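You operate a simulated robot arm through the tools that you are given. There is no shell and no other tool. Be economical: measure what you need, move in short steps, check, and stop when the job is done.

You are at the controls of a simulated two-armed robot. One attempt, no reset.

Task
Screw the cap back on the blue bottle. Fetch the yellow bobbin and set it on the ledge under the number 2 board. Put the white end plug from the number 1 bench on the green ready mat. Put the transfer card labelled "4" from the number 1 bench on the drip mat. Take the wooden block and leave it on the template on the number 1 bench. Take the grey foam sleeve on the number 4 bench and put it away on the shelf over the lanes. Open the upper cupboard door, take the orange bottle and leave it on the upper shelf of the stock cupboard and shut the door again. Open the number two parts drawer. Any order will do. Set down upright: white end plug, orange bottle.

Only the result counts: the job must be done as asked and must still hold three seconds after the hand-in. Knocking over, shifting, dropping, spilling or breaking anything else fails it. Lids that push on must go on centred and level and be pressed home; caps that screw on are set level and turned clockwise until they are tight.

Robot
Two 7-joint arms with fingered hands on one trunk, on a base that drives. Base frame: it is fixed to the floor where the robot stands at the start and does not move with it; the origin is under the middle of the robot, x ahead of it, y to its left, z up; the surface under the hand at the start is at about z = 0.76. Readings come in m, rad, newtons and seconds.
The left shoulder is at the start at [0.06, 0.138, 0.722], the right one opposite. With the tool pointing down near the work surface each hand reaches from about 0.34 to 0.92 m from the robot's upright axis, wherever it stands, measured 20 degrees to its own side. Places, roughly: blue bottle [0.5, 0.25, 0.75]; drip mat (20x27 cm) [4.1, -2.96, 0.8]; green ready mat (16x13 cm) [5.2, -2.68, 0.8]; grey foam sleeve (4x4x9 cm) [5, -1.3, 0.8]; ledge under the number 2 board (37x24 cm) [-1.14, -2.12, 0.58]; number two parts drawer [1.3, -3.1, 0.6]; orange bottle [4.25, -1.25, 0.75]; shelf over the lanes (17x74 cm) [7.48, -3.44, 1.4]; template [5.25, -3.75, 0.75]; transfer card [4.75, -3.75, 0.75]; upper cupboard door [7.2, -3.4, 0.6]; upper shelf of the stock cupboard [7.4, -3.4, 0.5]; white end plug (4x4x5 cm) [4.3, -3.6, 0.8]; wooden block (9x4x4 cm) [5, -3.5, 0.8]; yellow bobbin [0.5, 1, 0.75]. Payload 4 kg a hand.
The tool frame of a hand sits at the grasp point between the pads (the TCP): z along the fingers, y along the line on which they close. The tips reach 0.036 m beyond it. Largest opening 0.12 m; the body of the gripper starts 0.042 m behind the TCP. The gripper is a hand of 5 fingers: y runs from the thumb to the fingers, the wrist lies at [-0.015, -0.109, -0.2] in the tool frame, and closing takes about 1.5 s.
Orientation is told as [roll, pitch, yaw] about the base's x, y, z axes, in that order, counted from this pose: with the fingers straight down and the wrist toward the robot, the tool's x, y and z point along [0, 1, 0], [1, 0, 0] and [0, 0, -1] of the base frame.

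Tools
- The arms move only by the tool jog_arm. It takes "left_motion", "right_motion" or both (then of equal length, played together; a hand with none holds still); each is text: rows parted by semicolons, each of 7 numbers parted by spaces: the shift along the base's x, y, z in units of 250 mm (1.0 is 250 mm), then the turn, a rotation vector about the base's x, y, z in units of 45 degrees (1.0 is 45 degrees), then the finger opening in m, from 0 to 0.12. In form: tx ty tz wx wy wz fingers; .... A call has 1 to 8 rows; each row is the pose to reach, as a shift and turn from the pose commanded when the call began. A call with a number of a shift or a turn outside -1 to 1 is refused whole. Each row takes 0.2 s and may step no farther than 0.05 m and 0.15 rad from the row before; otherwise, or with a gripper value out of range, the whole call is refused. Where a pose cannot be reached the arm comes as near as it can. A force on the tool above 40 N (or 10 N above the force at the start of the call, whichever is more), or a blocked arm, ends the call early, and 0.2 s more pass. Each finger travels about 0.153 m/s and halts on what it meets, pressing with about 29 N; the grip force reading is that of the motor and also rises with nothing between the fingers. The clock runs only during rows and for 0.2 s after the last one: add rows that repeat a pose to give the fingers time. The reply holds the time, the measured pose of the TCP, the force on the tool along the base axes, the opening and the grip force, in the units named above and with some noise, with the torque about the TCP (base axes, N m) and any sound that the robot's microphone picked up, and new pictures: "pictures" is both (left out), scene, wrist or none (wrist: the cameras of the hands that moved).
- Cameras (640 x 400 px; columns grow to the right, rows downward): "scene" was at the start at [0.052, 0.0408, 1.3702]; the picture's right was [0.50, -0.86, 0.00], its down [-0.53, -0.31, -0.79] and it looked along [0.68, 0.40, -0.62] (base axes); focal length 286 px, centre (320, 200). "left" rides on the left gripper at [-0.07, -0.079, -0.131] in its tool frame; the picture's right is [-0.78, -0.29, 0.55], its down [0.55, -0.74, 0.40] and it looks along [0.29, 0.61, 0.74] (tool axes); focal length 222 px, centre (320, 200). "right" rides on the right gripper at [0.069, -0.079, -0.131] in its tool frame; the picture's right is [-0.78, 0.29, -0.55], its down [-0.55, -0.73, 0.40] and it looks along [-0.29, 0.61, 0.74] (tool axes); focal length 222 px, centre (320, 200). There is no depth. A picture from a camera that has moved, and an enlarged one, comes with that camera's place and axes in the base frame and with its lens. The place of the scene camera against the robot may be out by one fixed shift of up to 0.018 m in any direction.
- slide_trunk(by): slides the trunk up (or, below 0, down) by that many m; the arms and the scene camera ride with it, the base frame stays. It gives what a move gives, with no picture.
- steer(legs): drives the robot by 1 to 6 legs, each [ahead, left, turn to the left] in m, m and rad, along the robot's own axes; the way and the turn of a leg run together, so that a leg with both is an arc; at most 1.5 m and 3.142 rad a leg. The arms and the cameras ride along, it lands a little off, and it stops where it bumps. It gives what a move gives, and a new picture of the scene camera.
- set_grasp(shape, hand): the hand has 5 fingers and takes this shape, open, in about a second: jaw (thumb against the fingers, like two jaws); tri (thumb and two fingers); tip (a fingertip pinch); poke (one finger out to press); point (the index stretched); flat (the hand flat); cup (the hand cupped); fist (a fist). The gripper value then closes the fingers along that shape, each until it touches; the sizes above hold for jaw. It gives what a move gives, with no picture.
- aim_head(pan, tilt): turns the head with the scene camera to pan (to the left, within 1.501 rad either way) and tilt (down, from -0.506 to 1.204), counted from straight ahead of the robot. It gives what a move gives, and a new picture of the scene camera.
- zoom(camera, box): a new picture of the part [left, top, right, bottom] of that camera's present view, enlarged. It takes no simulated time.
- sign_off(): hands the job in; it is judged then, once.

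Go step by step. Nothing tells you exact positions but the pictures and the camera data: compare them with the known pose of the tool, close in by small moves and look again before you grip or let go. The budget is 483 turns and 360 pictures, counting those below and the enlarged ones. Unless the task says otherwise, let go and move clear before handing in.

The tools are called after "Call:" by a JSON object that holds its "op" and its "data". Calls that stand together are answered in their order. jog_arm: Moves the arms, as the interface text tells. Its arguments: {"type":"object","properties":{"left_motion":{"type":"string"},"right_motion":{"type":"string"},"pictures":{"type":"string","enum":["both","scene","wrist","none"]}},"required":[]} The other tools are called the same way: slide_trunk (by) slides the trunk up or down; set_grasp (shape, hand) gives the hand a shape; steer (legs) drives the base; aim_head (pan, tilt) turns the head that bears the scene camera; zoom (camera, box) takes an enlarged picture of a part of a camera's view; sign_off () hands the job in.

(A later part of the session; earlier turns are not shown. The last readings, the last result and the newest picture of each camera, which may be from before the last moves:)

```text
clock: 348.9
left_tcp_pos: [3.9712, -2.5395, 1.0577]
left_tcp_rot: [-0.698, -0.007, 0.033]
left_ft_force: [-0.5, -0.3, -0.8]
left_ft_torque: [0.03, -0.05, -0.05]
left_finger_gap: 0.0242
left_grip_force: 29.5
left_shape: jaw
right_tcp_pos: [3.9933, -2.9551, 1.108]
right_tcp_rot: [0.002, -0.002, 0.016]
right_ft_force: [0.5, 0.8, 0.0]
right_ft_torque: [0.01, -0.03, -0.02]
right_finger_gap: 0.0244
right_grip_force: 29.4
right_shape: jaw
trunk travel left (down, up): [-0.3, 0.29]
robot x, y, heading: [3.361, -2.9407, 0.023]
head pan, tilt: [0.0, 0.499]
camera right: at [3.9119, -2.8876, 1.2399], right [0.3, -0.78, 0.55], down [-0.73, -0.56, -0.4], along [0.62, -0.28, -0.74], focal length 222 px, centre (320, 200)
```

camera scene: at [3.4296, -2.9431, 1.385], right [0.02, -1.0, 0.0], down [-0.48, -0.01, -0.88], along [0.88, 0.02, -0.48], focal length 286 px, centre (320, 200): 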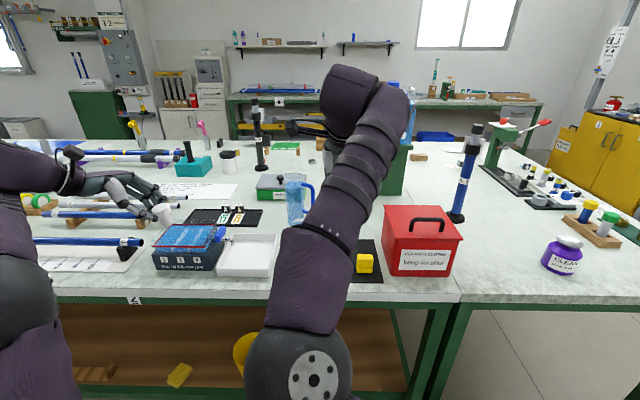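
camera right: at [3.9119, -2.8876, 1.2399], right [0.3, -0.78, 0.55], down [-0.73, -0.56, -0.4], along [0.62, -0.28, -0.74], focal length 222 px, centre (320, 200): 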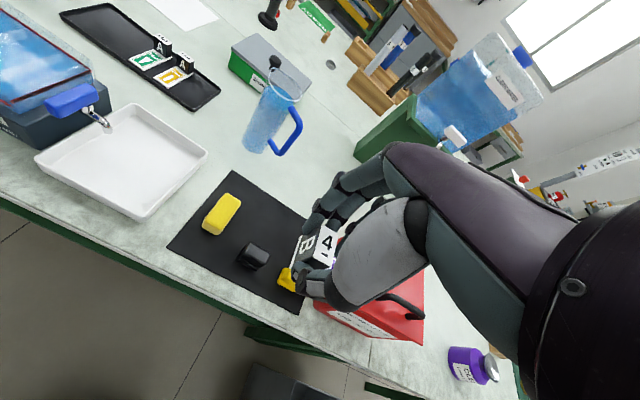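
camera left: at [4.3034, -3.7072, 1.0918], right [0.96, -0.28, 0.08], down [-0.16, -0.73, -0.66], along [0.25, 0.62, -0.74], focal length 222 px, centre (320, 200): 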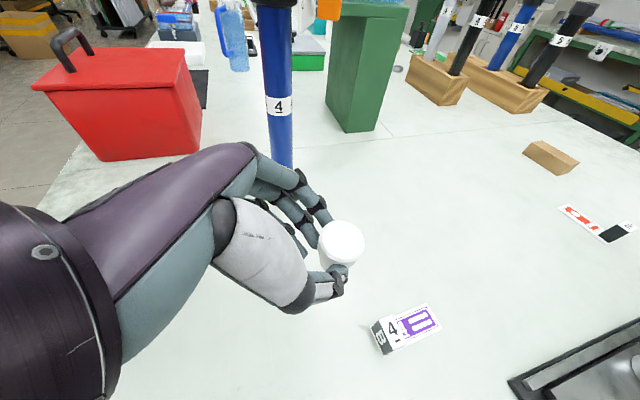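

The black mat with two sponges is the drip mat (x 4.00–4.20, y -2.84 to -3.10), and its back half is free. I'll move forward 0.1 m and lower the card there.

Call:
{"op": "steer", "data": {"legs": [[0.1, 0, 0]]}}

Call:
{"op": "jog_arm", "data": {"right_motion": ".06 .02 -.1 0 0 0 0;.12 .04 -.24 0 0 0 0;.18 .06 -.38 0 0 0 0;.22 .08 -.52 0 0 0 0;.24 .08 -.66 0 0 0 0;.24 .08 -.78 0 0 0 0;.24 .08 -.86 0 0 0 0;.24 .08 -.86 0 0 0 0", "pictures": "wrist"}}

```text
clock: 350.1
left_tcp_pos: [4.0731, -2.5391, 1.0569]
left_tcp_rot: [-0.698, -0.007, 0.033]
left_ft_force: [-0.2, -0.3, -0.4]
left_ft_torque: [-0.01, 0.0, -0.03]
left_finger_gap: 0.0243
left_grip_force: 28.7
left_shape: jaw
right_tcp_pos: [4.0931, -2.952, 1.1078]
right_tcp_rot: [0.002, 0.002, 0.016]
right_ft_force: [0.7, -0.4, -0.2]
right_ft_torque: [0.01, 0.0, 0.02]
right_finger_gap: 0.0244
right_grip_force: 29.2
right_shape: jaw
trunk travel left (down, up): [-0.3, 0.29]
robot x, y, heading: [3.462, -2.9392, 0.022]
head pan, tilt: [0.0, 0.499]
camera scene: at [3.5302, -2.9408, 1.3849], right [0.02, -1.0, 0.0], down [-0.48, -0.01, -0.88], along [0.88, 0.02, -0.48], focal length 286 px, centre (320, 200)
```

scene: 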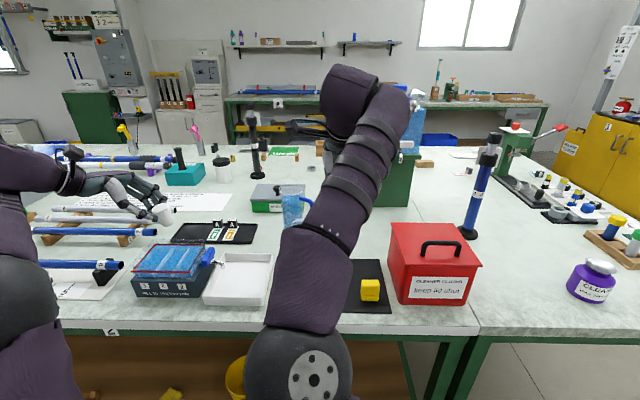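

```text
clock: 351.9
left_tcp_pos: [4.0717, -2.5391, 1.0574]
left_tcp_rot: [-0.699, -0.009, 0.033]
left_ft_force: [-0.9, 0.6, -0.1]
left_ft_torque: [0.02, -0.02, -0.01]
left_finger_gap: 0.0245
left_grip_force: 28.7
left_shape: jaw
right_tcp_pos: [4.1529, -2.9336, 0.8937]
right_tcp_rot: [0.001, 0.002, 0.015]
right_ft_force: [-0.3, 0.0, -0.4]
right_ft_torque: [-0.02, -0.01, 0.0]
right_finger_gap: 0.0246
right_grip_force: 29.0
right_shape: jaw
trunk travel left (down, up): [-0.3, 0.29]
robot x, y, heading: [3.4589, -2.9406, 0.023]
head pan, tilt: [0.0, 0.499]
camera right: at [4.0721, -2.8656, 1.0247], right [0.3, -0.78, 0.55], down [-0.73, -0.56, -0.4], along [0.62, -0.28, -0.74], focal length 222 px, centre (320, 200)
```

right: 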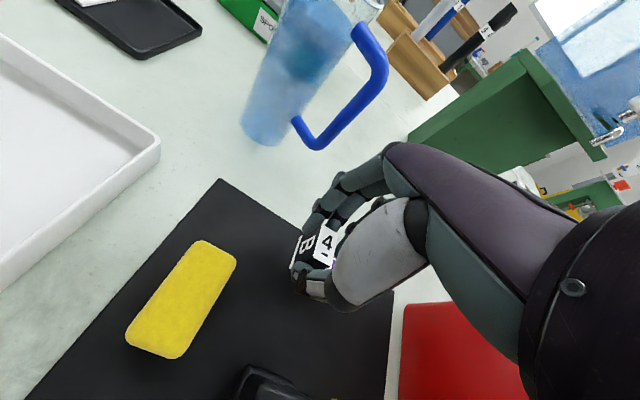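

The card is over the free part of the mat. Lowering to contact.

Call:
{"op": "jog_arm", "data": {"right_motion": "0 0 -.06 0 0 0 0;0 0 -.12 0 0 0 0;0 0 -.15 0 0 0 0;0 0 -.165 0 0 0 0;0 0 -.178 0 0 0 0;0 0 -.188 0 0 0 0;0 0 -.188 0 0 0 0", "pictures": "none"}}

```text
clock: 353.5
left_tcp_pos: [4.0705, -2.5389, 1.0576]
left_tcp_rot: [-0.699, -0.008, 0.034]
left_ft_force: [-0.2, -0.3, 0.2]
left_ft_torque: [0.02, 0.03, 0.0]
left_finger_gap: 0.0244
left_grip_force: 29.4
left_shape: jaw
right_tcp_pos: [4.152, -2.9328, 0.8478]
right_tcp_rot: [0.002, -0.003, 0.016]
right_ft_force: [-1.0, 0.9, 7.1]
right_ft_torque: [0.02, -0.09, -0.02]
right_finger_gap: 0.0248
right_grip_force: 29.1
right_shape: jaw
trunk travel left (down, up): [-0.3, 0.29]
robot x, y, heading: [3.4599, -2.9415, 0.02]
head pan, tilt: [0.0, 0.499]
```

Contact at 7 N. I'll open and lift clear.

Call:
{"op": "jog_arm", "data": {"right_motion": "0 0 0 0 0 0 .03;0 0 0 0 0 0 .045;0 0 0 0 0 0 .055;0 0 0 0 0 0 .055;0 0 .12 0 0 0 .055;0 0 .3 0 0 0 .06;0 0 .48 0 0 0 .06;0 0 .66 0 0 0 .06", "pictures": "wrist"}}

```text
clock: 355.3
left_tcp_pos: [4.071, -2.5375, 1.0566]
left_tcp_rot: [-0.696, -0.009, 0.033]
left_ft_force: [-0.3, -0.1, -1.0]
left_ft_torque: [0.04, 0.03, -0.03]
left_finger_gap: 0.0246
left_grip_force: 28.8
left_shape: jaw
right_tcp_pos: [4.1524, -2.9325, 1.0116]
right_tcp_rot: [0.001, 0.004, 0.017]
right_ft_force: [0.4, -0.3, -0.1]
right_ft_torque: [-0.02, 0.0, 0.0]
right_finger_gap: 0.0596
right_grip_force: 0.1
right_shape: jaw
trunk travel left (down, up): [-0.3, 0.29]
robot x, y, heading: [3.4596, -2.938, 0.023]
head pan, tilt: [0.0, 0.499]
camera right: at [4.0715, -2.8656, 1.1434], right [0.3, -0.78, 0.55], down [-0.73, -0.56, -0.4], along [0.62, -0.28, -0.74], focal length 222 px, centre (320, 200)
```

right: 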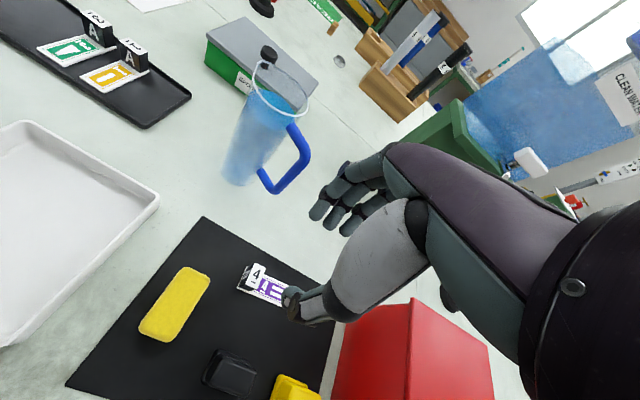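

The card is on the drip mat. Next I'll drive round the south to the island's east side for the green ready mat and the wooden block.

Call:
{"op": "steer", "data": {"legs": [[-0.5, 0, 0], [0, -1.3, 0], [0, -0.62, 0], [1.5, 0, 0], [1.5, 0, 0], [0, 0, 1.55]]}}

```text
clock: 385.2
left_tcp_pos: [5.5967, -4.2024, 1.0578]
left_tcp_rot: [-0.701, -0.01, 1.575]
left_ft_force: [0.6, 0.0, 0.2]
left_ft_torque: [-0.02, -0.05, 0.0]
left_finger_gap: 0.024
left_grip_force: 28.8
left_shape: jaw
right_tcp_pos: [5.9945, -4.1312, 1.0124]
right_tcp_rot: [0.001, 0.002, 1.562]
right_ft_force: [0.3, 0.3, 0.2]
right_ft_torque: [0.01, 0.01, -0.02]
right_finger_gap: 0.0598
right_grip_force: 0.1
right_shape: jaw
trunk travel left (down, up): [-0.3, 0.29]
robot x, y, heading: [5.9828, -4.8213, 1.569]
head pan, tilt: [0.0, 0.499]
camera scene: at [5.9907, -4.765, 1.385], right [1.0, 0.0, 0.0], down [0.0, -0.48, -0.88], along [0.0, 0.88, -0.48], focal length 286 px, centre (320, 200)
```

scene: 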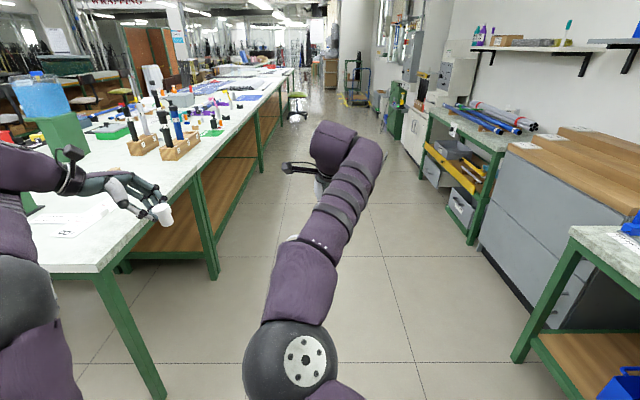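

Call:
{"op": "steer", "data": {"legs": [[1.4, 0, 0], [0.7, 0, 0], [0, 0, 1.57]]}}

Call:
{"op": "aim_head", "data": {"pan": 0.0, "tilt": 0.7}}

```text
clock: 399.5
left_tcp_pos: [5.3637, -3.0916, 1.0576]
left_tcp_rot: [-0.697, -0.009, -3.135]
left_ft_force: [-0.9, 0.3, 0.3]
left_ft_torque: [-0.02, 0.03, 0.02]
left_finger_gap: 0.0236
left_grip_force: 29.3
left_shape: jaw
right_tcp_pos: [5.2929, -2.6957, 1.0109]
right_tcp_rot: [0.002, 0.003, 3.131]
right_ft_force: [-0.1, -0.2, -1.0]
right_ft_torque: [0.02, -0.01, 0.05]
right_finger_gap: 0.0597
right_grip_force: 0.1
right_shape: jaw
trunk travel left (down, up): [-0.3, 0.29]
robot x, y, heading: [5.985, -2.7096, 3.143]
head pan, tilt: [0.0, 0.499]
camera scene: at [5.9311, -2.709, 1.385], right [0.0, 1.0, 0.0], down [0.48, 0.0, -0.88], along [-0.88, 0.0, -0.48], focal length 286 px, centre (320, 200)
```

scene: 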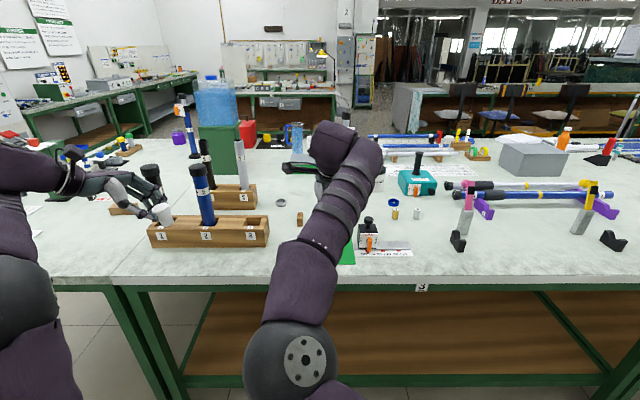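

```text
clock: 400.2
left_tcp_pos: [5.3635, -3.0909, 1.0575]
left_tcp_rot: [-0.697, -0.009, -3.134]
left_ft_force: [-0.1, -0.2, 0.7]
left_ft_torque: [-0.02, 0.0, -0.03]
left_finger_gap: 0.0237
left_grip_force: 29.0
left_shape: jaw
right_tcp_pos: [5.2925, -2.6954, 1.0124]
right_tcp_rot: [0.002, 0.001, 3.131]
right_ft_force: [0.8, -0.5, 0.3]
right_ft_torque: [0.02, -0.02, -0.03]
right_finger_gap: 0.0598
right_grip_force: 0.1
right_shape: jaw
trunk travel left (down, up): [-0.3, 0.29]
robot x, y, heading: [5.9848, -2.7022, 3.141]
head pan, tilt: [0.0, 0.7]
camera scene: at [5.9371, -2.709, 1.3673], right [0.0, 1.0, 0.0], down [0.64, 0.0, -0.77], along [-0.77, 0.0, -0.64], focal length 286 px, centre (320, 200)
```

scene: 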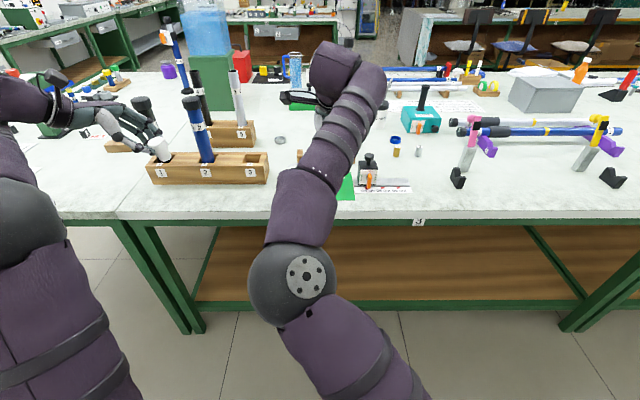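

The green ready mat is partly visible under the right hand. I'll move the right hand aside and shift the base so the mat is within the left arm's zone.

Call:
{"op": "jog_arm", "data": {"right_motion": ".1 .08 .1 0 0 0 .1;.2 .18 .2 0 0 0 .1;.3 .28 .2 0 0 0 .1;.4 .4 .2 0 0 0 .1;.5 .5 .2 0 0 0 .1;.5 .6 .2 0 0 0 .1", "pictures": "none"}}

Call:
{"op": "steer", "data": {"legs": [[0.08, -0.18, 0]]}}

```text
clock: 401.6
left_tcp_pos: [5.3644, -3.0915, 1.0573]
left_tcp_rot: [-0.697, -0.008, -3.134]
left_ft_force: [0.3, -0.1, -0.9]
left_ft_torque: [-0.04, -0.02, -0.02]
left_finger_gap: 0.0234
left_grip_force: 28.5
left_shape: jaw
right_tcp_pos: [5.417, -2.5449, 1.0617]
right_tcp_rot: [0.0, 0.001, 3.131]
right_ft_force: [0.1, 0.0, -0.3]
right_ft_torque: [-0.04, 0.03, 0.01]
right_finger_gap: 0.0996
right_grip_force: 0.0
right_shape: jaw
trunk travel left (down, up): [-0.3, 0.29]
robot x, y, heading: [5.983, -2.7107, 3.14]
head pan, tilt: [0.0, 0.7]
```

```text
clock: 403.2
left_tcp_pos: [5.2837, -2.9139, 1.0576]
left_tcp_rot: [-0.698, -0.008, -3.135]
left_ft_force: [-0.9, -0.2, 0.2]
left_ft_torque: [0.02, 0.01, 0.04]
left_finger_gap: 0.0235
left_grip_force: 29.6
left_shape: jaw
right_tcp_pos: [5.338, -2.3669, 1.0614]
right_tcp_rot: [0.002, 0.003, 3.13]
right_ft_force: [-0.5, 0.4, 0.6]
right_ft_torque: [-0.02, 0.0, -0.01]
right_finger_gap: 0.0997
right_grip_force: 0.0
right_shape: jaw
trunk travel left (down, up): [-0.3, 0.29]
robot x, y, heading: [5.905, -2.5243, 3.137]
head pan, tilt: [0.0, 0.7]
camera scene: at [5.8567, -2.5293, 1.3673], right [0.0, 1.0, 0.0], down [0.64, 0.0, -0.76], along [-0.76, 0.0, -0.64], focal length 286 px, centre (320, 200)
```

scene: 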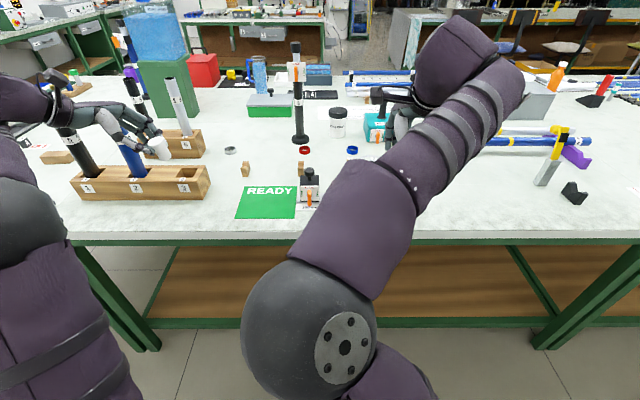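

The READY mat centre is near (5.207, -2.689). I'll carry the plug above it, then lower.

Call:
{"op": "jog_arm", "data": {"left_motion": "-.05 .13 0 0 0 0 .005;-.1 .26 0 0 0 0 .005;-.15 .4 0 0 0 0 .005;-.2 .54 0 0 0 0 .005;-.26 .68 -.05 0 0 0 .005;-.316 .81 -.15 0 0 0 .005;-.316 .81 -.3 0 0 0 .005;-.316 .81 -.44 0 0 0 .005"}}

Call:
{"op": "zoom", "data": {"camera": "scene", "box": [200, 120, 360, 240]}}

```text
clock: 405.0
left_tcp_pos: [5.204, -2.7095, 0.9463]
left_tcp_rot: [-0.698, -0.01, -3.135]
left_ft_force: [0.3, -0.3, 0.1]
left_ft_torque: [-0.01, 0.0, 0.02]
left_finger_gap: 0.0236
left_grip_force: 29.0
left_shape: jaw
right_tcp_pos: [5.3364, -2.3677, 1.0615]
right_tcp_rot: [0.001, 0.002, 3.13]
right_ft_force: [-0.1, -0.5, 0.3]
right_ft_torque: [-0.01, -0.01, -0.03]
right_finger_gap: 0.0997
right_grip_force: 0.1
right_shape: jaw
trunk travel left (down, up): [-0.3, 0.29]
robot x, y, heading: [5.9069, -2.5268, 3.139]
head pan, tilt: [0.0, 0.7]
camera scene: at [5.8568, -2.5299, 1.3673], right [0.0, 1.0, 0.0], down [0.64, 0.0, -0.76], along [-0.76, 0.0, -0.64], focal length 286 px, centre (320, 200)
camera left: at [5.285, -2.7406, 1.0905], right [0.28, 0.96, 0.08], down [0.73, -0.16, -0.66], along [-0.62, 0.25, -0.74], focal length 222 px, centre (320, 200)
```

scene: 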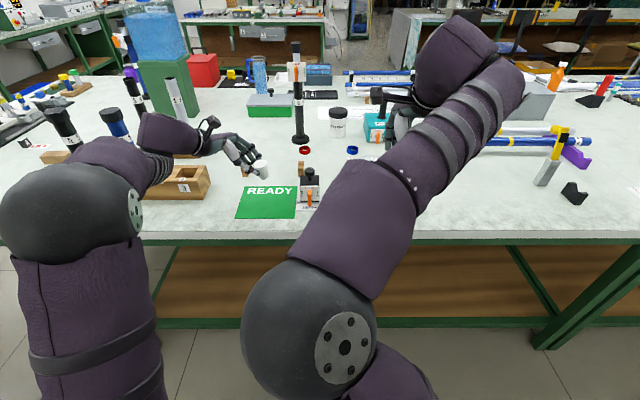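
left: 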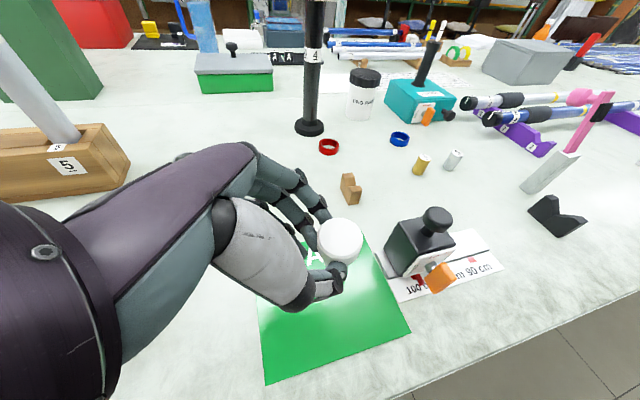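

```text
3.33 times, centred on (280, 180) of scene
camera zoom: at [5.8568, -2.5299, 1.3673], right [0.0, 1.0, 0.0], down [0.64, 0.0, -0.76], along [-0.76, 0.0, -0.64], focal length 954 px, centre (453, 267)
```

zoom: 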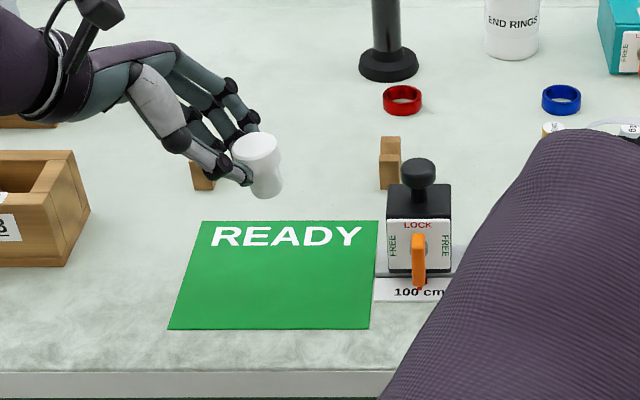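

The plug leans about 8°. I'll correct that and lower it onto the mat.

Call:
{"op": "jog_arm", "data": {"left_motion": "0 0 -.1 -.09 0 0 .005;0 0 -.2 -.178 0 0 .005;0 0 -.28 -.178 0 0 .005;0 0 -.32 -.178 0 0 .005;0 0 -.34 -.178 0 0 .005;0 0 -.355 -.178 0 0 .005;0 0 -.365 -.178 0 0 .005;0 0 -.365 -.178 0 0 .005", "pictures": "none"}}

Call:
{"op": "zoom", "data": {"camera": "scene", "box": [220, 140, 340, 240]}}

```text
clock: 406.8
left_tcp_pos: [5.2046, -2.7101, 0.8576]
left_tcp_rot: [-0.557, -0.01, -3.134]
left_ft_force: [-0.6, -1.2, 5.5]
left_ft_torque: [0.12, 0.01, 0.05]
left_finger_gap: 0.0239
left_grip_force: 29.6
left_shape: jaw
right_tcp_pos: [5.3376, -2.3671, 1.0617]
right_tcp_rot: [0.001, 0.0, 3.132]
right_ft_force: [0.5, 0.4, 0.4]
right_ft_torque: [-0.04, -0.01, -0.03]
right_finger_gap: 0.0997
right_grip_force: 0.1
right_shape: jaw
trunk travel left (down, up): [-0.3, 0.29]
robot x, y, heading: [5.9054, -2.5272, 3.139]
head pan, tilt: [0.0, 0.7]
```

```text
4.00 times, centred on (280, 190) of scene
camera zoom: at [5.8573, -2.5297, 1.3674], right [0.0, 1.0, 0.0], down [0.64, 0.0, -0.77], along [-0.77, 0.0, -0.64], focal length 1144 px, centre (480, 240)
```

zoom: 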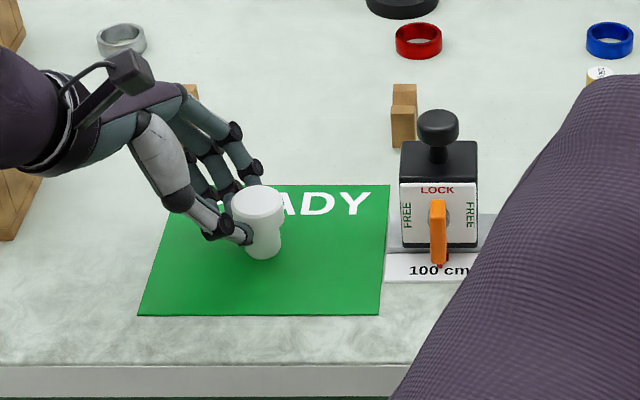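

Upright and in contact. Opening gently.

Call:
{"op": "jog_arm", "data": {"left_motion": "0 0 0 0 0 0 .025;0 0 0 0 0 0 .035;0 0 0 0 0 0 .045;0 0 0 0 0 0 .055;0 0 0 0 0 0 .065;0 -.08 .1 0 0 0 .07;0 -.2 .24 0 0 0 .07;0 -.32 .38 0 0 0 .07", "pictures": "none"}}

Call:
{"op": "zoom", "data": {"camera": "scene", "box": [220, 140, 340, 240]}}

```text
clock: 408.6
left_tcp_pos: [5.2048, -2.7895, 0.9508]
left_tcp_rot: [-0.559, -0.008, -3.136]
left_ft_force: [1.2, -0.1, 0.0]
left_ft_torque: [0.0, 0.01, 0.01]
left_finger_gap: 0.0695
left_grip_force: 0.0
left_shape: jaw
right_tcp_pos: [5.3372, -2.3667, 1.0622]
right_tcp_rot: [0.002, 0.002, 3.131]
right_ft_force: [0.2, -0.2, -0.1]
right_ft_torque: [-0.02, -0.02, 0.02]
right_finger_gap: 0.0996
right_grip_force: 0.1
right_shape: jaw
trunk travel left (down, up): [-0.3, 0.29]
robot x, y, heading: [5.9018, -2.5271, 3.137]
head pan, tilt: [0.0, 0.7]
```

```text
4.00 times, centred on (280, 190) of scene
camera zoom: at [5.8569, -2.5298, 1.3673], right [0.0, 1.0, 0.0], down [0.64, 0.0, -0.76], along [-0.76, 0.0, -0.64], focal length 1144 px, centre (480, 240)
```

zoom: 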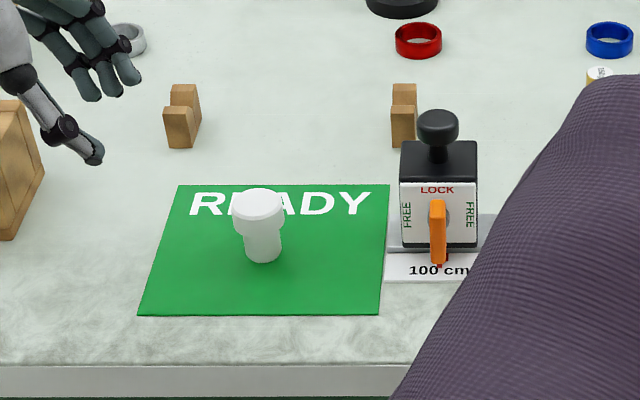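

The plug stands upright on the READY mat. Now I'll straighten the left hand and move along the bench to the wooden block.

Call:
{"op": "jog_arm", "data": {"left_motion": ".1 .02 .1 -.12 0 0 .08;.2 .04 .2 -.24 0 0 .08;.3 .08 .3 -.36 0 0 .09;.4 .1 .4 -.48 0 0 .1;.5 .1 .5 -.6 0 0 .1;.6 .1 .56 -.709 0 0 .1", "pictures": "none"}}

Call:
{"op": "steer", "data": {"legs": [[0, 0.83, 0]]}}

Call:
{"op": "aim_head", "data": {"pan": 0.2, "tilt": 0.7}}

```text
clock: 410.0
left_tcp_pos: [5.3565, -2.7706, 1.0921]
left_tcp_rot: [-0.024, -0.013, -3.139]
left_ft_force: [0.4, -0.4, -0.3]
left_ft_torque: [0.01, -0.01, 0.02]
left_finger_gap: 0.0999
left_grip_force: 0.1
left_shape: jaw
right_tcp_pos: [5.3372, -2.3653, 1.0619]
right_tcp_rot: [0.004, 0.002, 3.13]
right_ft_force: [0.1, -0.6, 0.8]
right_ft_torque: [0.02, 0.01, -0.02]
right_finger_gap: 0.1
right_grip_force: 0.1
right_shape: jaw
trunk travel left (down, up): [-0.3, 0.29]
robot x, y, heading: [5.9095, -2.5259, 3.135]
head pan, tilt: [0.0, 0.7]
```

```text
clock: 414.4
left_tcp_pos: [5.3559, -3.5906, 1.0904]
left_tcp_rot: [-0.018, -0.014, -3.139]
left_ft_force: [0.0, -0.1, -0.9]
left_ft_torque: [0.0, 0.02, -0.03]
left_finger_gap: 0.0996
left_grip_force: 0.0
left_shape: jaw
right_tcp_pos: [5.3353, -3.1863, 1.0607]
right_tcp_rot: [0.006, 0.003, 3.13]
right_ft_force: [1.2, 0.0, 1.2]
right_ft_torque: [0.02, 0.02, -0.01]
right_finger_gap: 0.0998
right_grip_force: 0.0
right_shape: jaw
trunk travel left (down, up): [-0.3, 0.29]
robot x, y, heading: [5.9023, -3.3464, -3.14]
head pan, tilt: [0.0, 0.7]
camera scene: at [5.8559, -3.3521, 1.3673], right [0.0, 1.0, 0.0], down [0.64, 0.0, -0.76], along [-0.76, 0.0, -0.64], focal length 286 px, centre (320, 200)
```

scene: 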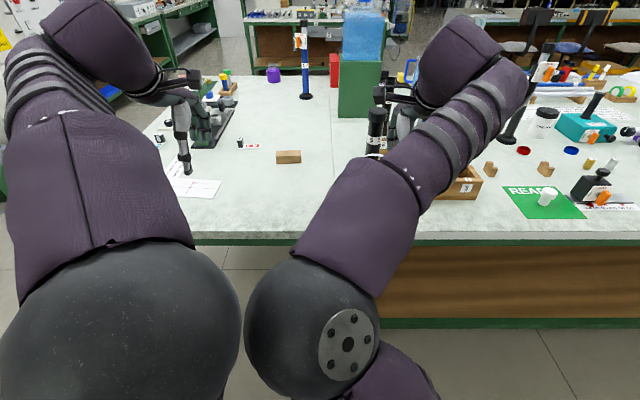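

```text
clock: 415.1
left_tcp_pos: [5.3555, -3.5919, 1.0908]
left_tcp_rot: [-0.018, -0.016, -3.136]
left_ft_force: [0.6, -0.1, 0.4]
left_ft_torque: [0.01, -0.02, -0.01]
left_finger_gap: 0.0997
left_grip_force: 0.1
left_shape: jaw
right_tcp_pos: [5.3357, -3.1861, 1.0615]
right_tcp_rot: [0.007, 0.001, 3.129]
right_ft_force: [0.9, 0.3, 0.1]
right_ft_torque: [-0.02, 0.0, -0.01]
right_finger_gap: 0.1
right_grip_force: 0.0
right_shape: jaw
trunk travel left (down, up): [-0.3, 0.29]
robot x, y, heading: [5.9055, -3.3461, -3.138]
head pan, tilt: [0.201, 0.7]
camera scene: at [5.8576, -3.3689, 1.3673], right [-0.2, 0.98, 0.0], down [0.63, 0.13, -0.76], along [-0.75, -0.15, -0.64], focal length 286 px, centre (320, 200)
```

scene: 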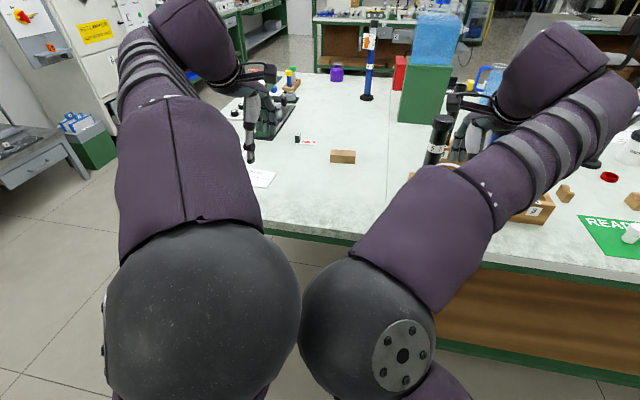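

The wooden block is at about (4.975, -3.461), lying along y. I'll pull the right hand back, move the base closer, and reach with the left hand.

Call:
{"op": "jog_arm", "data": {"right_motion": ".15 0 0 0 0 0 .1;.3 .02 0 0 0 0 .1;.45 .04 0 0 0 0 .1;.6 .06 0 0 0 0 .1;.7 .08 0 0 0 0 .1", "pictures": "none"}}

Call:
{"op": "steer", "data": {"legs": [[0.2, 0, 0]]}}

Call:
{"op": "jog_arm", "data": {"left_motion": "-.05 .08 -.08 .02 0 0 .1;-.12 .16 -.16 .02 0 0 .1;-.2 .24 -.24 .02 0 0 .1;-.28 .32 -.32 .02 0 0 .1;-.38 .4 -.4 .02 0 0 .1;-.48 .46 -.48 .02 0 0 .1;-.58 .5 -.56 .02 0 0 .1;-.68 .52 -.64 .02 0 0 .1"}}

```text
clock: 415.8
left_tcp_pos: [5.3556, -3.5925, 1.0933]
left_tcp_rot: [-0.054, -0.021, 3.134]
left_ft_force: [-0.1, -0.4, 0.1]
left_ft_torque: [0.03, 0.02, 0.02]
left_finger_gap: 0.0999
left_grip_force: 0.1
left_shape: jaw
right_tcp_pos: [5.4126, -3.102, 1.0308]
right_tcp_rot: [-0.003, 0.07, 2.945]
right_ft_force: [-0.4, 0.3, -0.2]
right_ft_torque: [0.02, -0.03, 0.0]
right_finger_gap: 0.1002
right_grip_force: 0.1
right_shape: jaw
trunk travel left (down, up): [-0.3, 0.29]
robot x, y, heading: [5.9083, -3.35, -3.142]
head pan, tilt: [0.201, 0.7]
stopped in row 3 (right hand): the arm was blocked; the commanded pose is now the measured one
```

```text
clock: 417.4
left_tcp_pos: [5.1566, -3.5933, 1.0938]
left_tcp_rot: [-0.055, -0.022, 3.132]
left_ft_force: [-0.4, 0.4, 0.5]
left_ft_torque: [0.04, 0.0, 0.02]
left_finger_gap: 0.0999
left_grip_force: 0.0
left_shape: jaw
right_tcp_pos: [5.2134, -3.1022, 1.0318]
right_tcp_rot: [-0.003, 0.069, 2.946]
right_ft_force: [-0.7, 0.6, -0.7]
right_ft_torque: [0.01, -0.04, -0.02]
right_finger_gap: 0.0997
right_grip_force: 0.1
right_shape: jaw
trunk travel left (down, up): [-0.3, 0.29]
robot x, y, heading: [5.7075, -3.3523, -3.144]
head pan, tilt: [0.201, 0.7]
camera scene: at [5.6577, -3.3691, 1.3672], right [-0.2, 0.98, 0.0], down [0.63, 0.13, -0.76], along [-0.75, -0.15, -0.64], focal length 286 px, centre (320, 200)
```

scene: 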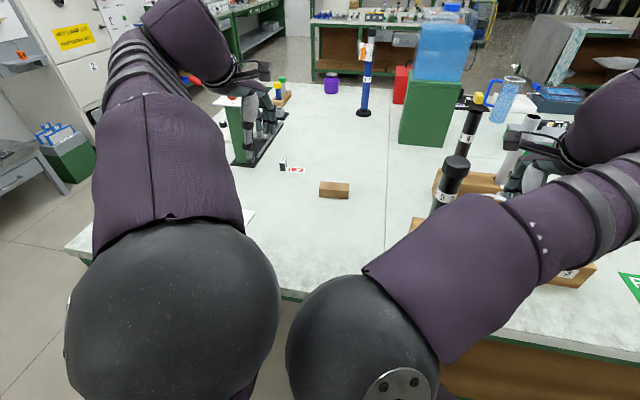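

```text
clock: 418.1
left_tcp_pos: [5.1346, -3.5835, 1.0692]
left_tcp_rot: [-0.245, -0.067, -3.143]
left_ft_force: [0.4, -0.9, -0.7]
left_ft_torque: [0.01, 0.02, 0.0]
left_finger_gap: 0.0998
left_grip_force: 0.1
left_shape: jaw
right_tcp_pos: [5.2148, -3.0709, 1.021]
right_tcp_rot: [-0.011, 0.098, 2.871]
right_ft_force: [0.0, 0.1, 0.7]
right_ft_torque: [0.02, 0.02, -0.01]
right_finger_gap: 0.0996
right_grip_force: 0.0
right_shape: jaw
trunk travel left (down, up): [-0.3, 0.29]
robot x, y, heading: [5.7052, -3.3456, -3.142]
head pan, tilt: [0.201, 0.7]
stopped in row 3 (left hand): the arm was blocked; the commanded pose is now the measured one
camera scene: at [5.6585, -3.3691, 1.3673], right [-0.2, 0.98, 0.0], down [0.63, 0.13, -0.77], along [-0.75, -0.15, -0.64], focal length 286 px, centre (320, 200)
camera left: at [5.222, -3.5484, 1.2077], right [0.27, 0.89, -0.36], down [0.7, -0.44, -0.57], along [-0.66, -0.1, -0.74], focal length 222 px, centre (320, 200)
```

scene: 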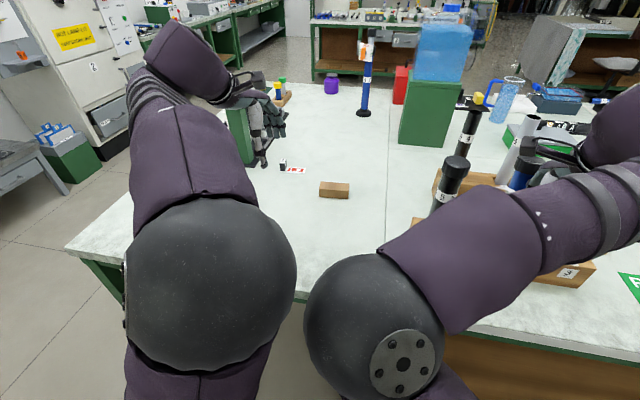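
left: 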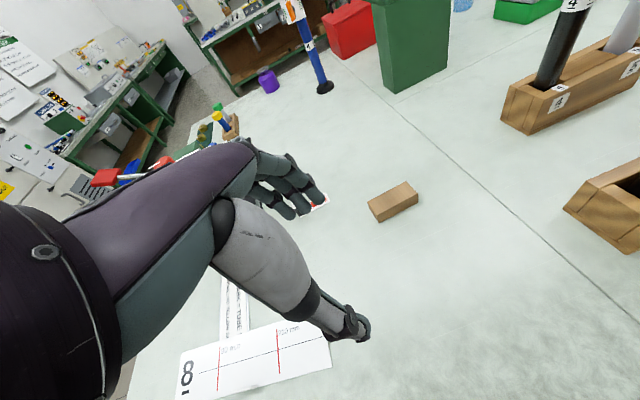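

The elbows are touching in front of the chest and the right hand is near the tubes. I'll back off and spread the right arm outward first.

Call:
{"op": "steer", "data": {"legs": [[-0.3, 0, 0]]}}

Call:
{"op": "jog_arm", "data": {"right_motion": "0 .15 0 0 0 -.1 .1;0 .3 0 0 0 -.1 .1;0 .45 0 0 0 0 .1;0 .6 0 0 0 .1 .1;0 .75 0 0 0 .2 .1;0 .9 .05 0 0 .3 .1"}}

```text
clock: 420.1
left_tcp_pos: [5.4297, -3.5827, 1.07]
left_tcp_rot: [-0.246, -0.067, -3.143]
left_ft_force: [0.2, 1.2, 0.4]
left_ft_torque: [0.0, 0.0, 0.01]
left_finger_gap: 0.0997
left_grip_force: 0.1
left_shape: jaw
right_tcp_pos: [5.5119, -3.0705, 1.0202]
right_tcp_rot: [-0.008, 0.098, 2.873]
right_ft_force: [0.1, -0.3, 0.7]
right_ft_torque: [0.01, 0.01, -0.05]
right_finger_gap: 0.0999
right_grip_force: 0.0
right_shape: jaw
trunk travel left (down, up): [-0.3, 0.29]
robot x, y, heading: [6.0032, -3.3515, -3.142]
head pan, tilt: [0.201, 0.7]
camera scene: at [5.9559, -3.3688, 1.3673], right [-0.2, 0.98, 0.0], down [0.63, 0.13, -0.77], along [-0.75, -0.15, -0.64], focal length 286 px, centre (320, 200)
```

scene: 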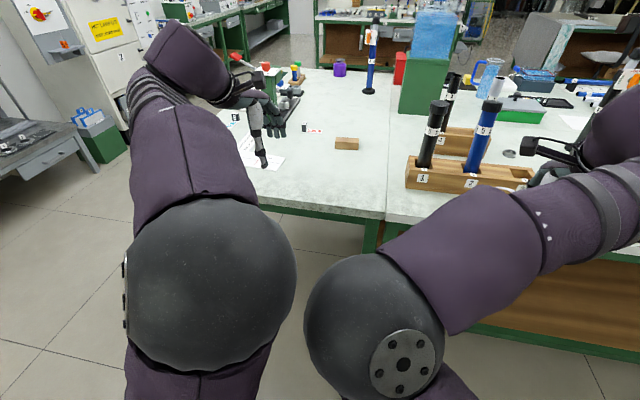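

```text
clock: 421.5
left_tcp_pos: [5.4317, -3.5828, 1.07]
left_tcp_rot: [-0.243, -0.066, 3.142]
left_ft_force: [0.6, 0.2, 0.4]
left_ft_torque: [0.0, 0.01, 0.02]
left_finger_gap: 0.0997
left_grip_force: 0.0
left_shape: jaw
right_tcp_pos: [5.5149, -2.8445, 1.0322]
right_tcp_rot: [-0.009, 0.096, 3.108]
right_ft_force: [0.6, 0.6, -0.1]
right_ft_torque: [0.0, 0.03, -0.01]
right_finger_gap: 0.0996
right_grip_force: 0.2
right_shape: jaw
trunk travel left (down, up): [-0.3, 0.29]
robot x, y, heading: [5.9994, -3.3504, -3.137]
head pan, tilt: [0.201, 0.7]
camera scene: at [5.9566, -3.3675, 1.3674], right [-0.2, 0.98, 0.0], down [0.63, 0.13, -0.77], along [-0.75, -0.15, -0.64], focal length 286 px, centre (320, 200)
camera right: at [5.5766, -2.9172, 1.1699], right [-0.32, 0.79, 0.52], down [0.79, 0.53, -0.32], along [-0.53, 0.31, -0.79], focal length 222 px, centre (320, 200)
```

scene: 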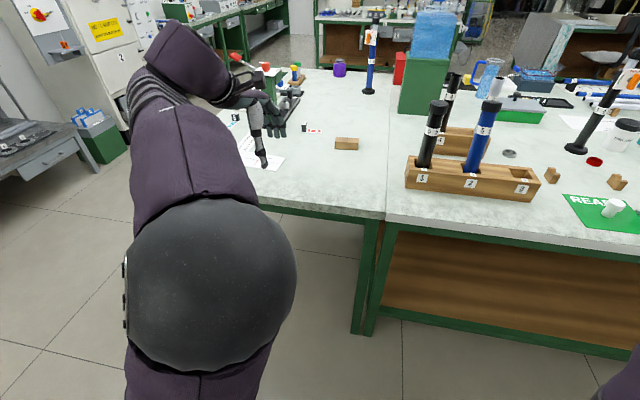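
right: 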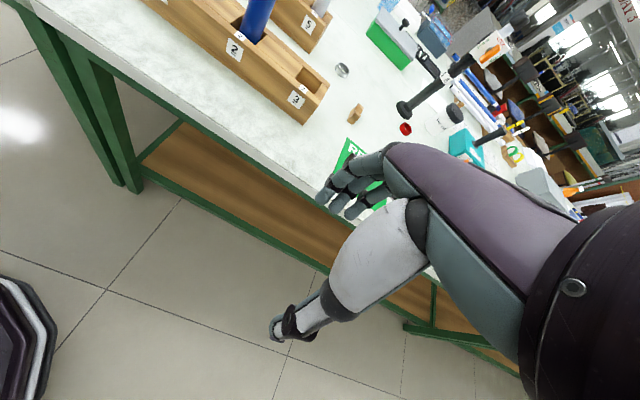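

Call:
{"op": "jog_arm", "data": {"right_motion": ".04 .08 .12 0 .03 0 .1;.08 .16 .24 0 .06 0 .1;.12 .24 .36 0 .09 0 .1;.16 .32 .48 0 .1 0 .1;.2 .4 .6 0 .1 0 .1", "pictures": "none"}}

Call:
{"op": "jog_arm", "data": {"left_motion": "0 .05 -.05 .08 .02 0 .1;0 .1 -.1 .16 .04 0 .1;0 .15 -.1 .24 .06 0 .1;0 .2 -.1 .31 .08 0 .1;0 .2 -.1 .31 .08 0 .1", "pictures": "none"}}

Call:
{"op": "steer", "data": {"legs": [[0.27, -0.08, 0]]}}

```text
clock: 422.7
left_tcp_pos: [5.4315, -3.5808, 1.0706]
left_tcp_rot: [-0.242, -0.067, 3.14]
left_ft_force: [-0.8, 0.3, -0.3]
left_ft_torque: [-0.02, 0.0, -0.04]
left_finger_gap: 0.1
left_grip_force: 0.0
left_shape: jaw
right_tcp_pos: [5.5791, -2.7666, 1.1563]
right_tcp_rot: [0.016, -0.047, 3.08]
right_ft_force: [-0.2, 0.6, -0.2]
right_ft_torque: [-0.02, 0.01, 0.03]
right_finger_gap: 0.0999
right_grip_force: 0.1
right_shape: jaw
right hand out of reach, approached as far as the arm can: row 2, 3, 4, 5
trunk travel left (down, up): [-0.3, 0.29]
robot x, y, heading: [5.9999, -3.3485, -3.137]
head pan, tilt: [0.201, 0.7]
```

```text
clock: 423.9
left_tcp_pos: [5.4316, -3.5327, 1.0449]
left_tcp_rot: [-0.492, -0.126, -3.118]
left_ft_force: [-0.2, -1.6, -0.2]
left_ft_torque: [0.02, -0.02, 0.0]
left_finger_gap: 0.0998
left_grip_force: 0.0
left_shape: jaw
right_tcp_pos: [5.5784, -2.7689, 1.1569]
right_tcp_rot: [0.014, -0.046, 3.081]
right_ft_force: [0.1, 0.5, -0.5]
right_ft_torque: [0.0, -0.01, -0.01]
right_finger_gap: 0.0999
right_grip_force: 0.0
right_shape: jaw
trunk travel left (down, up): [-0.3, 0.29]
robot x, y, heading: [6.0001, -3.3467, -3.142]
head pan, tilt: [0.201, 0.7]
```

```text
clock: 425.9
left_tcp_pos: [5.1595, -3.4518, 1.0444]
left_tcp_rot: [-0.488, -0.126, -3.119]
left_ft_force: [0.2, -0.5, -0.4]
left_ft_torque: [0.02, -0.02, 0.04]
left_finger_gap: 0.1
left_grip_force: 0.2
left_shape: jaw
right_tcp_pos: [5.3086, -2.6891, 1.1558]
right_tcp_rot: [0.013, -0.047, 3.081]
right_ft_force: [0.2, 0.8, 0.3]
right_ft_torque: [-0.04, -0.01, 0.0]
right_finger_gap: 0.0999
right_grip_force: 0.1
right_shape: jaw
trunk travel left (down, up): [-0.3, 0.29]
robot x, y, heading: [5.7341, -3.2733, -3.144]
head pan, tilt: [0.201, 0.7]
camera scene: at [5.685, -3.2886, 1.3673], right [-0.2, 0.98, 0.0], down [0.63, 0.13, -0.76], along [-0.75, -0.15, -0.64], focal length 286 px, centre (320, 200)
```

scene: 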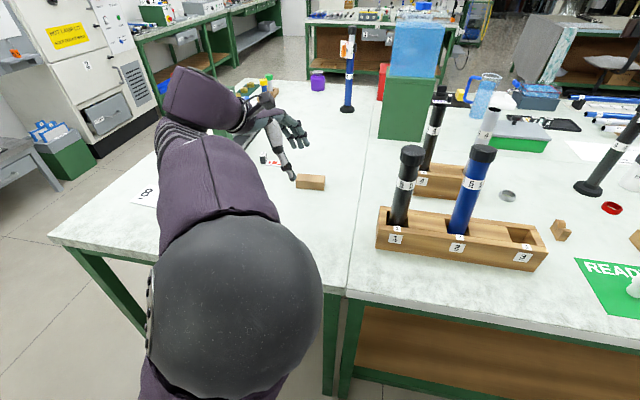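

Call:
{"op": "jog_arm", "data": {"left_motion": "-.1 0 0 -.12 -.03 0 .1;-.2 0 0 -.24 -.06 0 .1;-.32 0 -.02 -.36 -.09 0 .1;-.44 0 -.06 -.48 -.12 -.01 .1;-.56 0 -.12 -.6 -.15 -.02 .1;-.66 -.02 -.2 -.62 -.16 -.02 .1;-.74 -.036 -.32 -.62 -.16 -.02 .1;-.74 -.036 -.36 -.62 -.16 -.02 .1"}}

```text
clock: 427.7
left_tcp_pos: [4.9748, -3.461, 0.9554]
left_tcp_rot: [-0.004, 0.002, 3.116]
left_ft_force: [0.1, -0.4, -0.8]
left_ft_torque: [-0.01, 0.03, 0.0]
left_finger_gap: 0.0997
left_grip_force: 0.0
left_shape: jaw
right_tcp_pos: [5.3081, -2.6891, 1.1566]
right_tcp_rot: [0.013, -0.046, 3.081]
right_ft_force: [-0.2, -0.1, 0.0]
right_ft_torque: [0.01, -0.02, -0.05]
right_finger_gap: 0.0998
right_grip_force: 0.0
right_shape: jaw
trunk travel left (down, up): [-0.3, 0.29]
robot x, y, heading: [5.7328, -3.2693, -3.145]
head pan, tilt: [0.201, 0.7]
camera scene: at [5.6853, -3.2887, 1.3673], right [-0.2, 0.98, 0.0], down [0.63, 0.13, -0.76], along [-0.75, -0.15, -0.64], focal length 286 px, centre (320, 200)
camera left: at [5.0557, -3.3949, 1.0857], right [0.31, 0.78, -0.54], down [0.72, -0.57, -0.4], along [-0.62, -0.27, -0.74], focal length 222 px, centre (320, 200)
```

scene: 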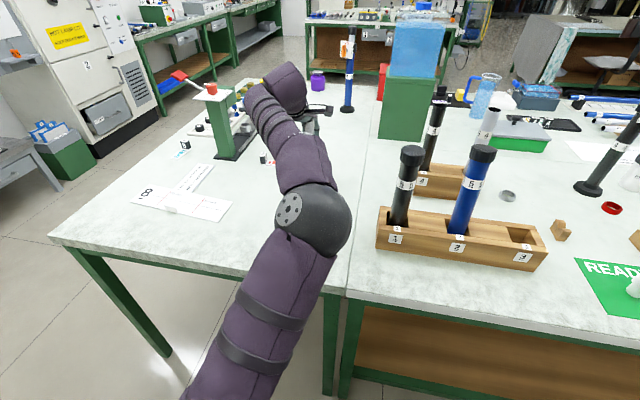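
left: 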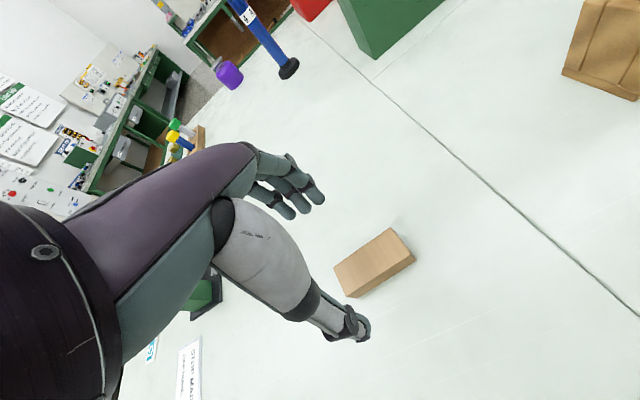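

Call:
{"op": "jog_arm", "data": {"left_motion": "-.025 .01 -.12 0 0 .03 .09;-.048 .014 -.24 0 0 .03 .08;-.048 .014 -.36 0 0 .03 .08;-.048 .014 -.44 0 0 .03 .08;-.048 .014 -.44 0 0 .03 .08", "pictures": "none"}}

Call:
{"op": "zoom", "data": {"camera": "left", "box": [230, 160, 422, 320]}}

```text
clock: 428.9
left_tcp_pos: [4.9646, -3.4597, 0.8445]
left_tcp_rot: [-0.003, 0.002, 3.141]
left_ft_force: [0.3, -0.4, -0.4]
left_ft_torque: [-0.04, 0.01, -0.03]
left_finger_gap: 0.0805
left_grip_force: 0.0
left_shape: jaw
right_tcp_pos: [5.3092, -2.6889, 1.1575]
right_tcp_rot: [0.015, -0.046, 3.079]
right_ft_force: [0.1, -0.2, -0.6]
right_ft_torque: [0.0, -0.01, 0.0]
right_finger_gap: 0.0998
right_grip_force: 0.0
right_shape: jaw
trunk travel left (down, up): [-0.3, 0.29]
robot x, y, heading: [5.7313, -3.2682, -3.145]
head pan, tilt: [0.201, 0.7]
```

```text
2.50 times, centred on (326, 240) of left
camera zoom: at [5.0427, -3.3896, 0.976], right [0.29, 0.79, -0.54], down [0.74, -0.55, -0.4], along [-0.61, -0.28, -0.74], focal length 555 px, centre (305, 100)
```

zoom: 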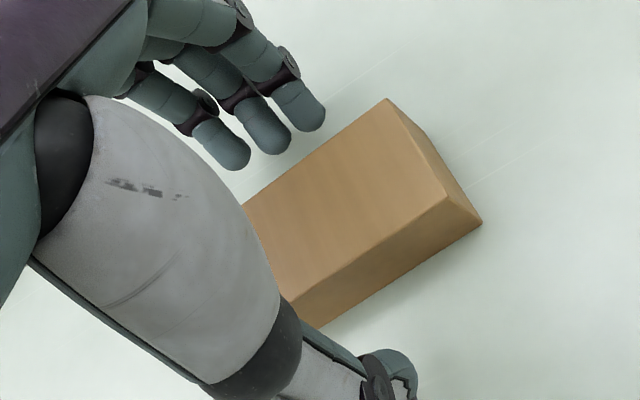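

Well placed around the block. Closing and lifting.

Call:
{"op": "jog_arm", "data": {"left_motion": "0 0 0 0 0 0 .06;0 0 0 0 0 0 .045;0 0 0 0 0 0 .03;0 0 0 0 0 0 .02;0 0 0 0 0 0 .01;0 0 0 0 0 0 .01", "pictures": "none"}}

Call:
{"op": "jog_arm", "data": {"left_motion": "0 0 .15 0 0 0 .005;0 0 .3 0 0 0 .005;0 0 .45 0 0 0 .005;0 0 .5 0 0 0 .005", "pictures": "wrist"}}

```text
clock: 430.3
left_tcp_pos: [4.9641, -3.4576, 0.8453]
left_tcp_rot: [-0.003, 0.003, 3.142]
left_ft_force: [-0.5, 0.3, -0.1]
left_ft_torque: [-0.01, 0.0, -0.01]
left_finger_gap: 0.0339
left_grip_force: 28.7
left_shape: jaw
right_tcp_pos: [5.3088, -2.6887, 1.1575]
right_tcp_rot: [0.014, -0.048, 3.079]
right_ft_force: [0.5, 0.6, 1.0]
right_ft_torque: [0.01, -0.01, 0.02]
right_finger_gap: 0.1
right_grip_force: 0.1
right_shape: jaw
trunk travel left (down, up): [-0.3, 0.29]
robot x, y, heading: [5.7292, -3.2684, -3.143]
head pan, tilt: [0.201, 0.7]
```

```text
clock: 431.3
left_tcp_pos: [4.9628, -3.4584, 0.9693]
left_tcp_rot: [-0.003, 0.003, -3.14]
left_ft_force: [-0.1, -0.3, -0.7]
left_ft_torque: [0.0, 0.0, -0.01]
left_finger_gap: 0.0339
left_grip_force: 28.7
left_shape: jaw
right_tcp_pos: [5.3099, -2.6889, 1.1562]
right_tcp_rot: [0.014, -0.045, 3.081]
right_ft_force: [-0.6, 0.0, 0.2]
right_ft_torque: [0.0, 0.0, 0.02]
right_finger_gap: 0.0999
right_grip_force: 0.1
right_shape: jaw
trunk travel left (down, up): [-0.3, 0.29]
robot x, y, heading: [5.7284, -3.2694, -3.146]
head pan, tilt: [0.201, 0.7]
camera left: at [5.0423, -3.39, 1.1015], right [0.29, 0.79, -0.54], down [0.74, -0.55, -0.4], along [-0.61, -0.28, -0.74], focal length 222 px, centre (320, 200)
```

left: 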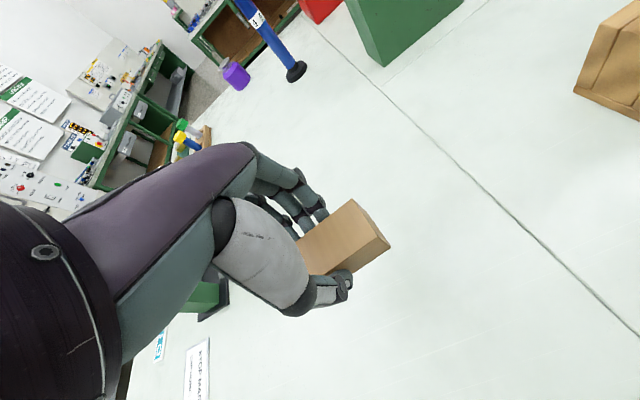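

Call:
{"op": "zoom", "data": {"camera": "scene", "box": [100, 140, 260, 240]}}

```text
4.00 times, centred on (180, 190) of scene
camera zoom: at [5.6855, -3.2888, 1.3673], right [-0.2, 0.98, 0.0], down [0.63, 0.13, -0.76], along [-0.75, -0.15, -0.64], focal length 1144 px, centre (880, 240)
```

zoom: 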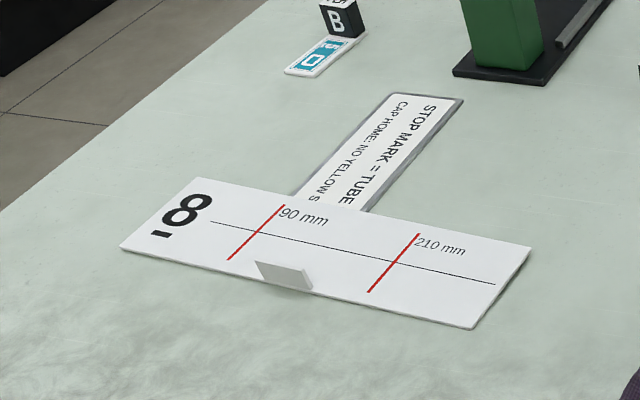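

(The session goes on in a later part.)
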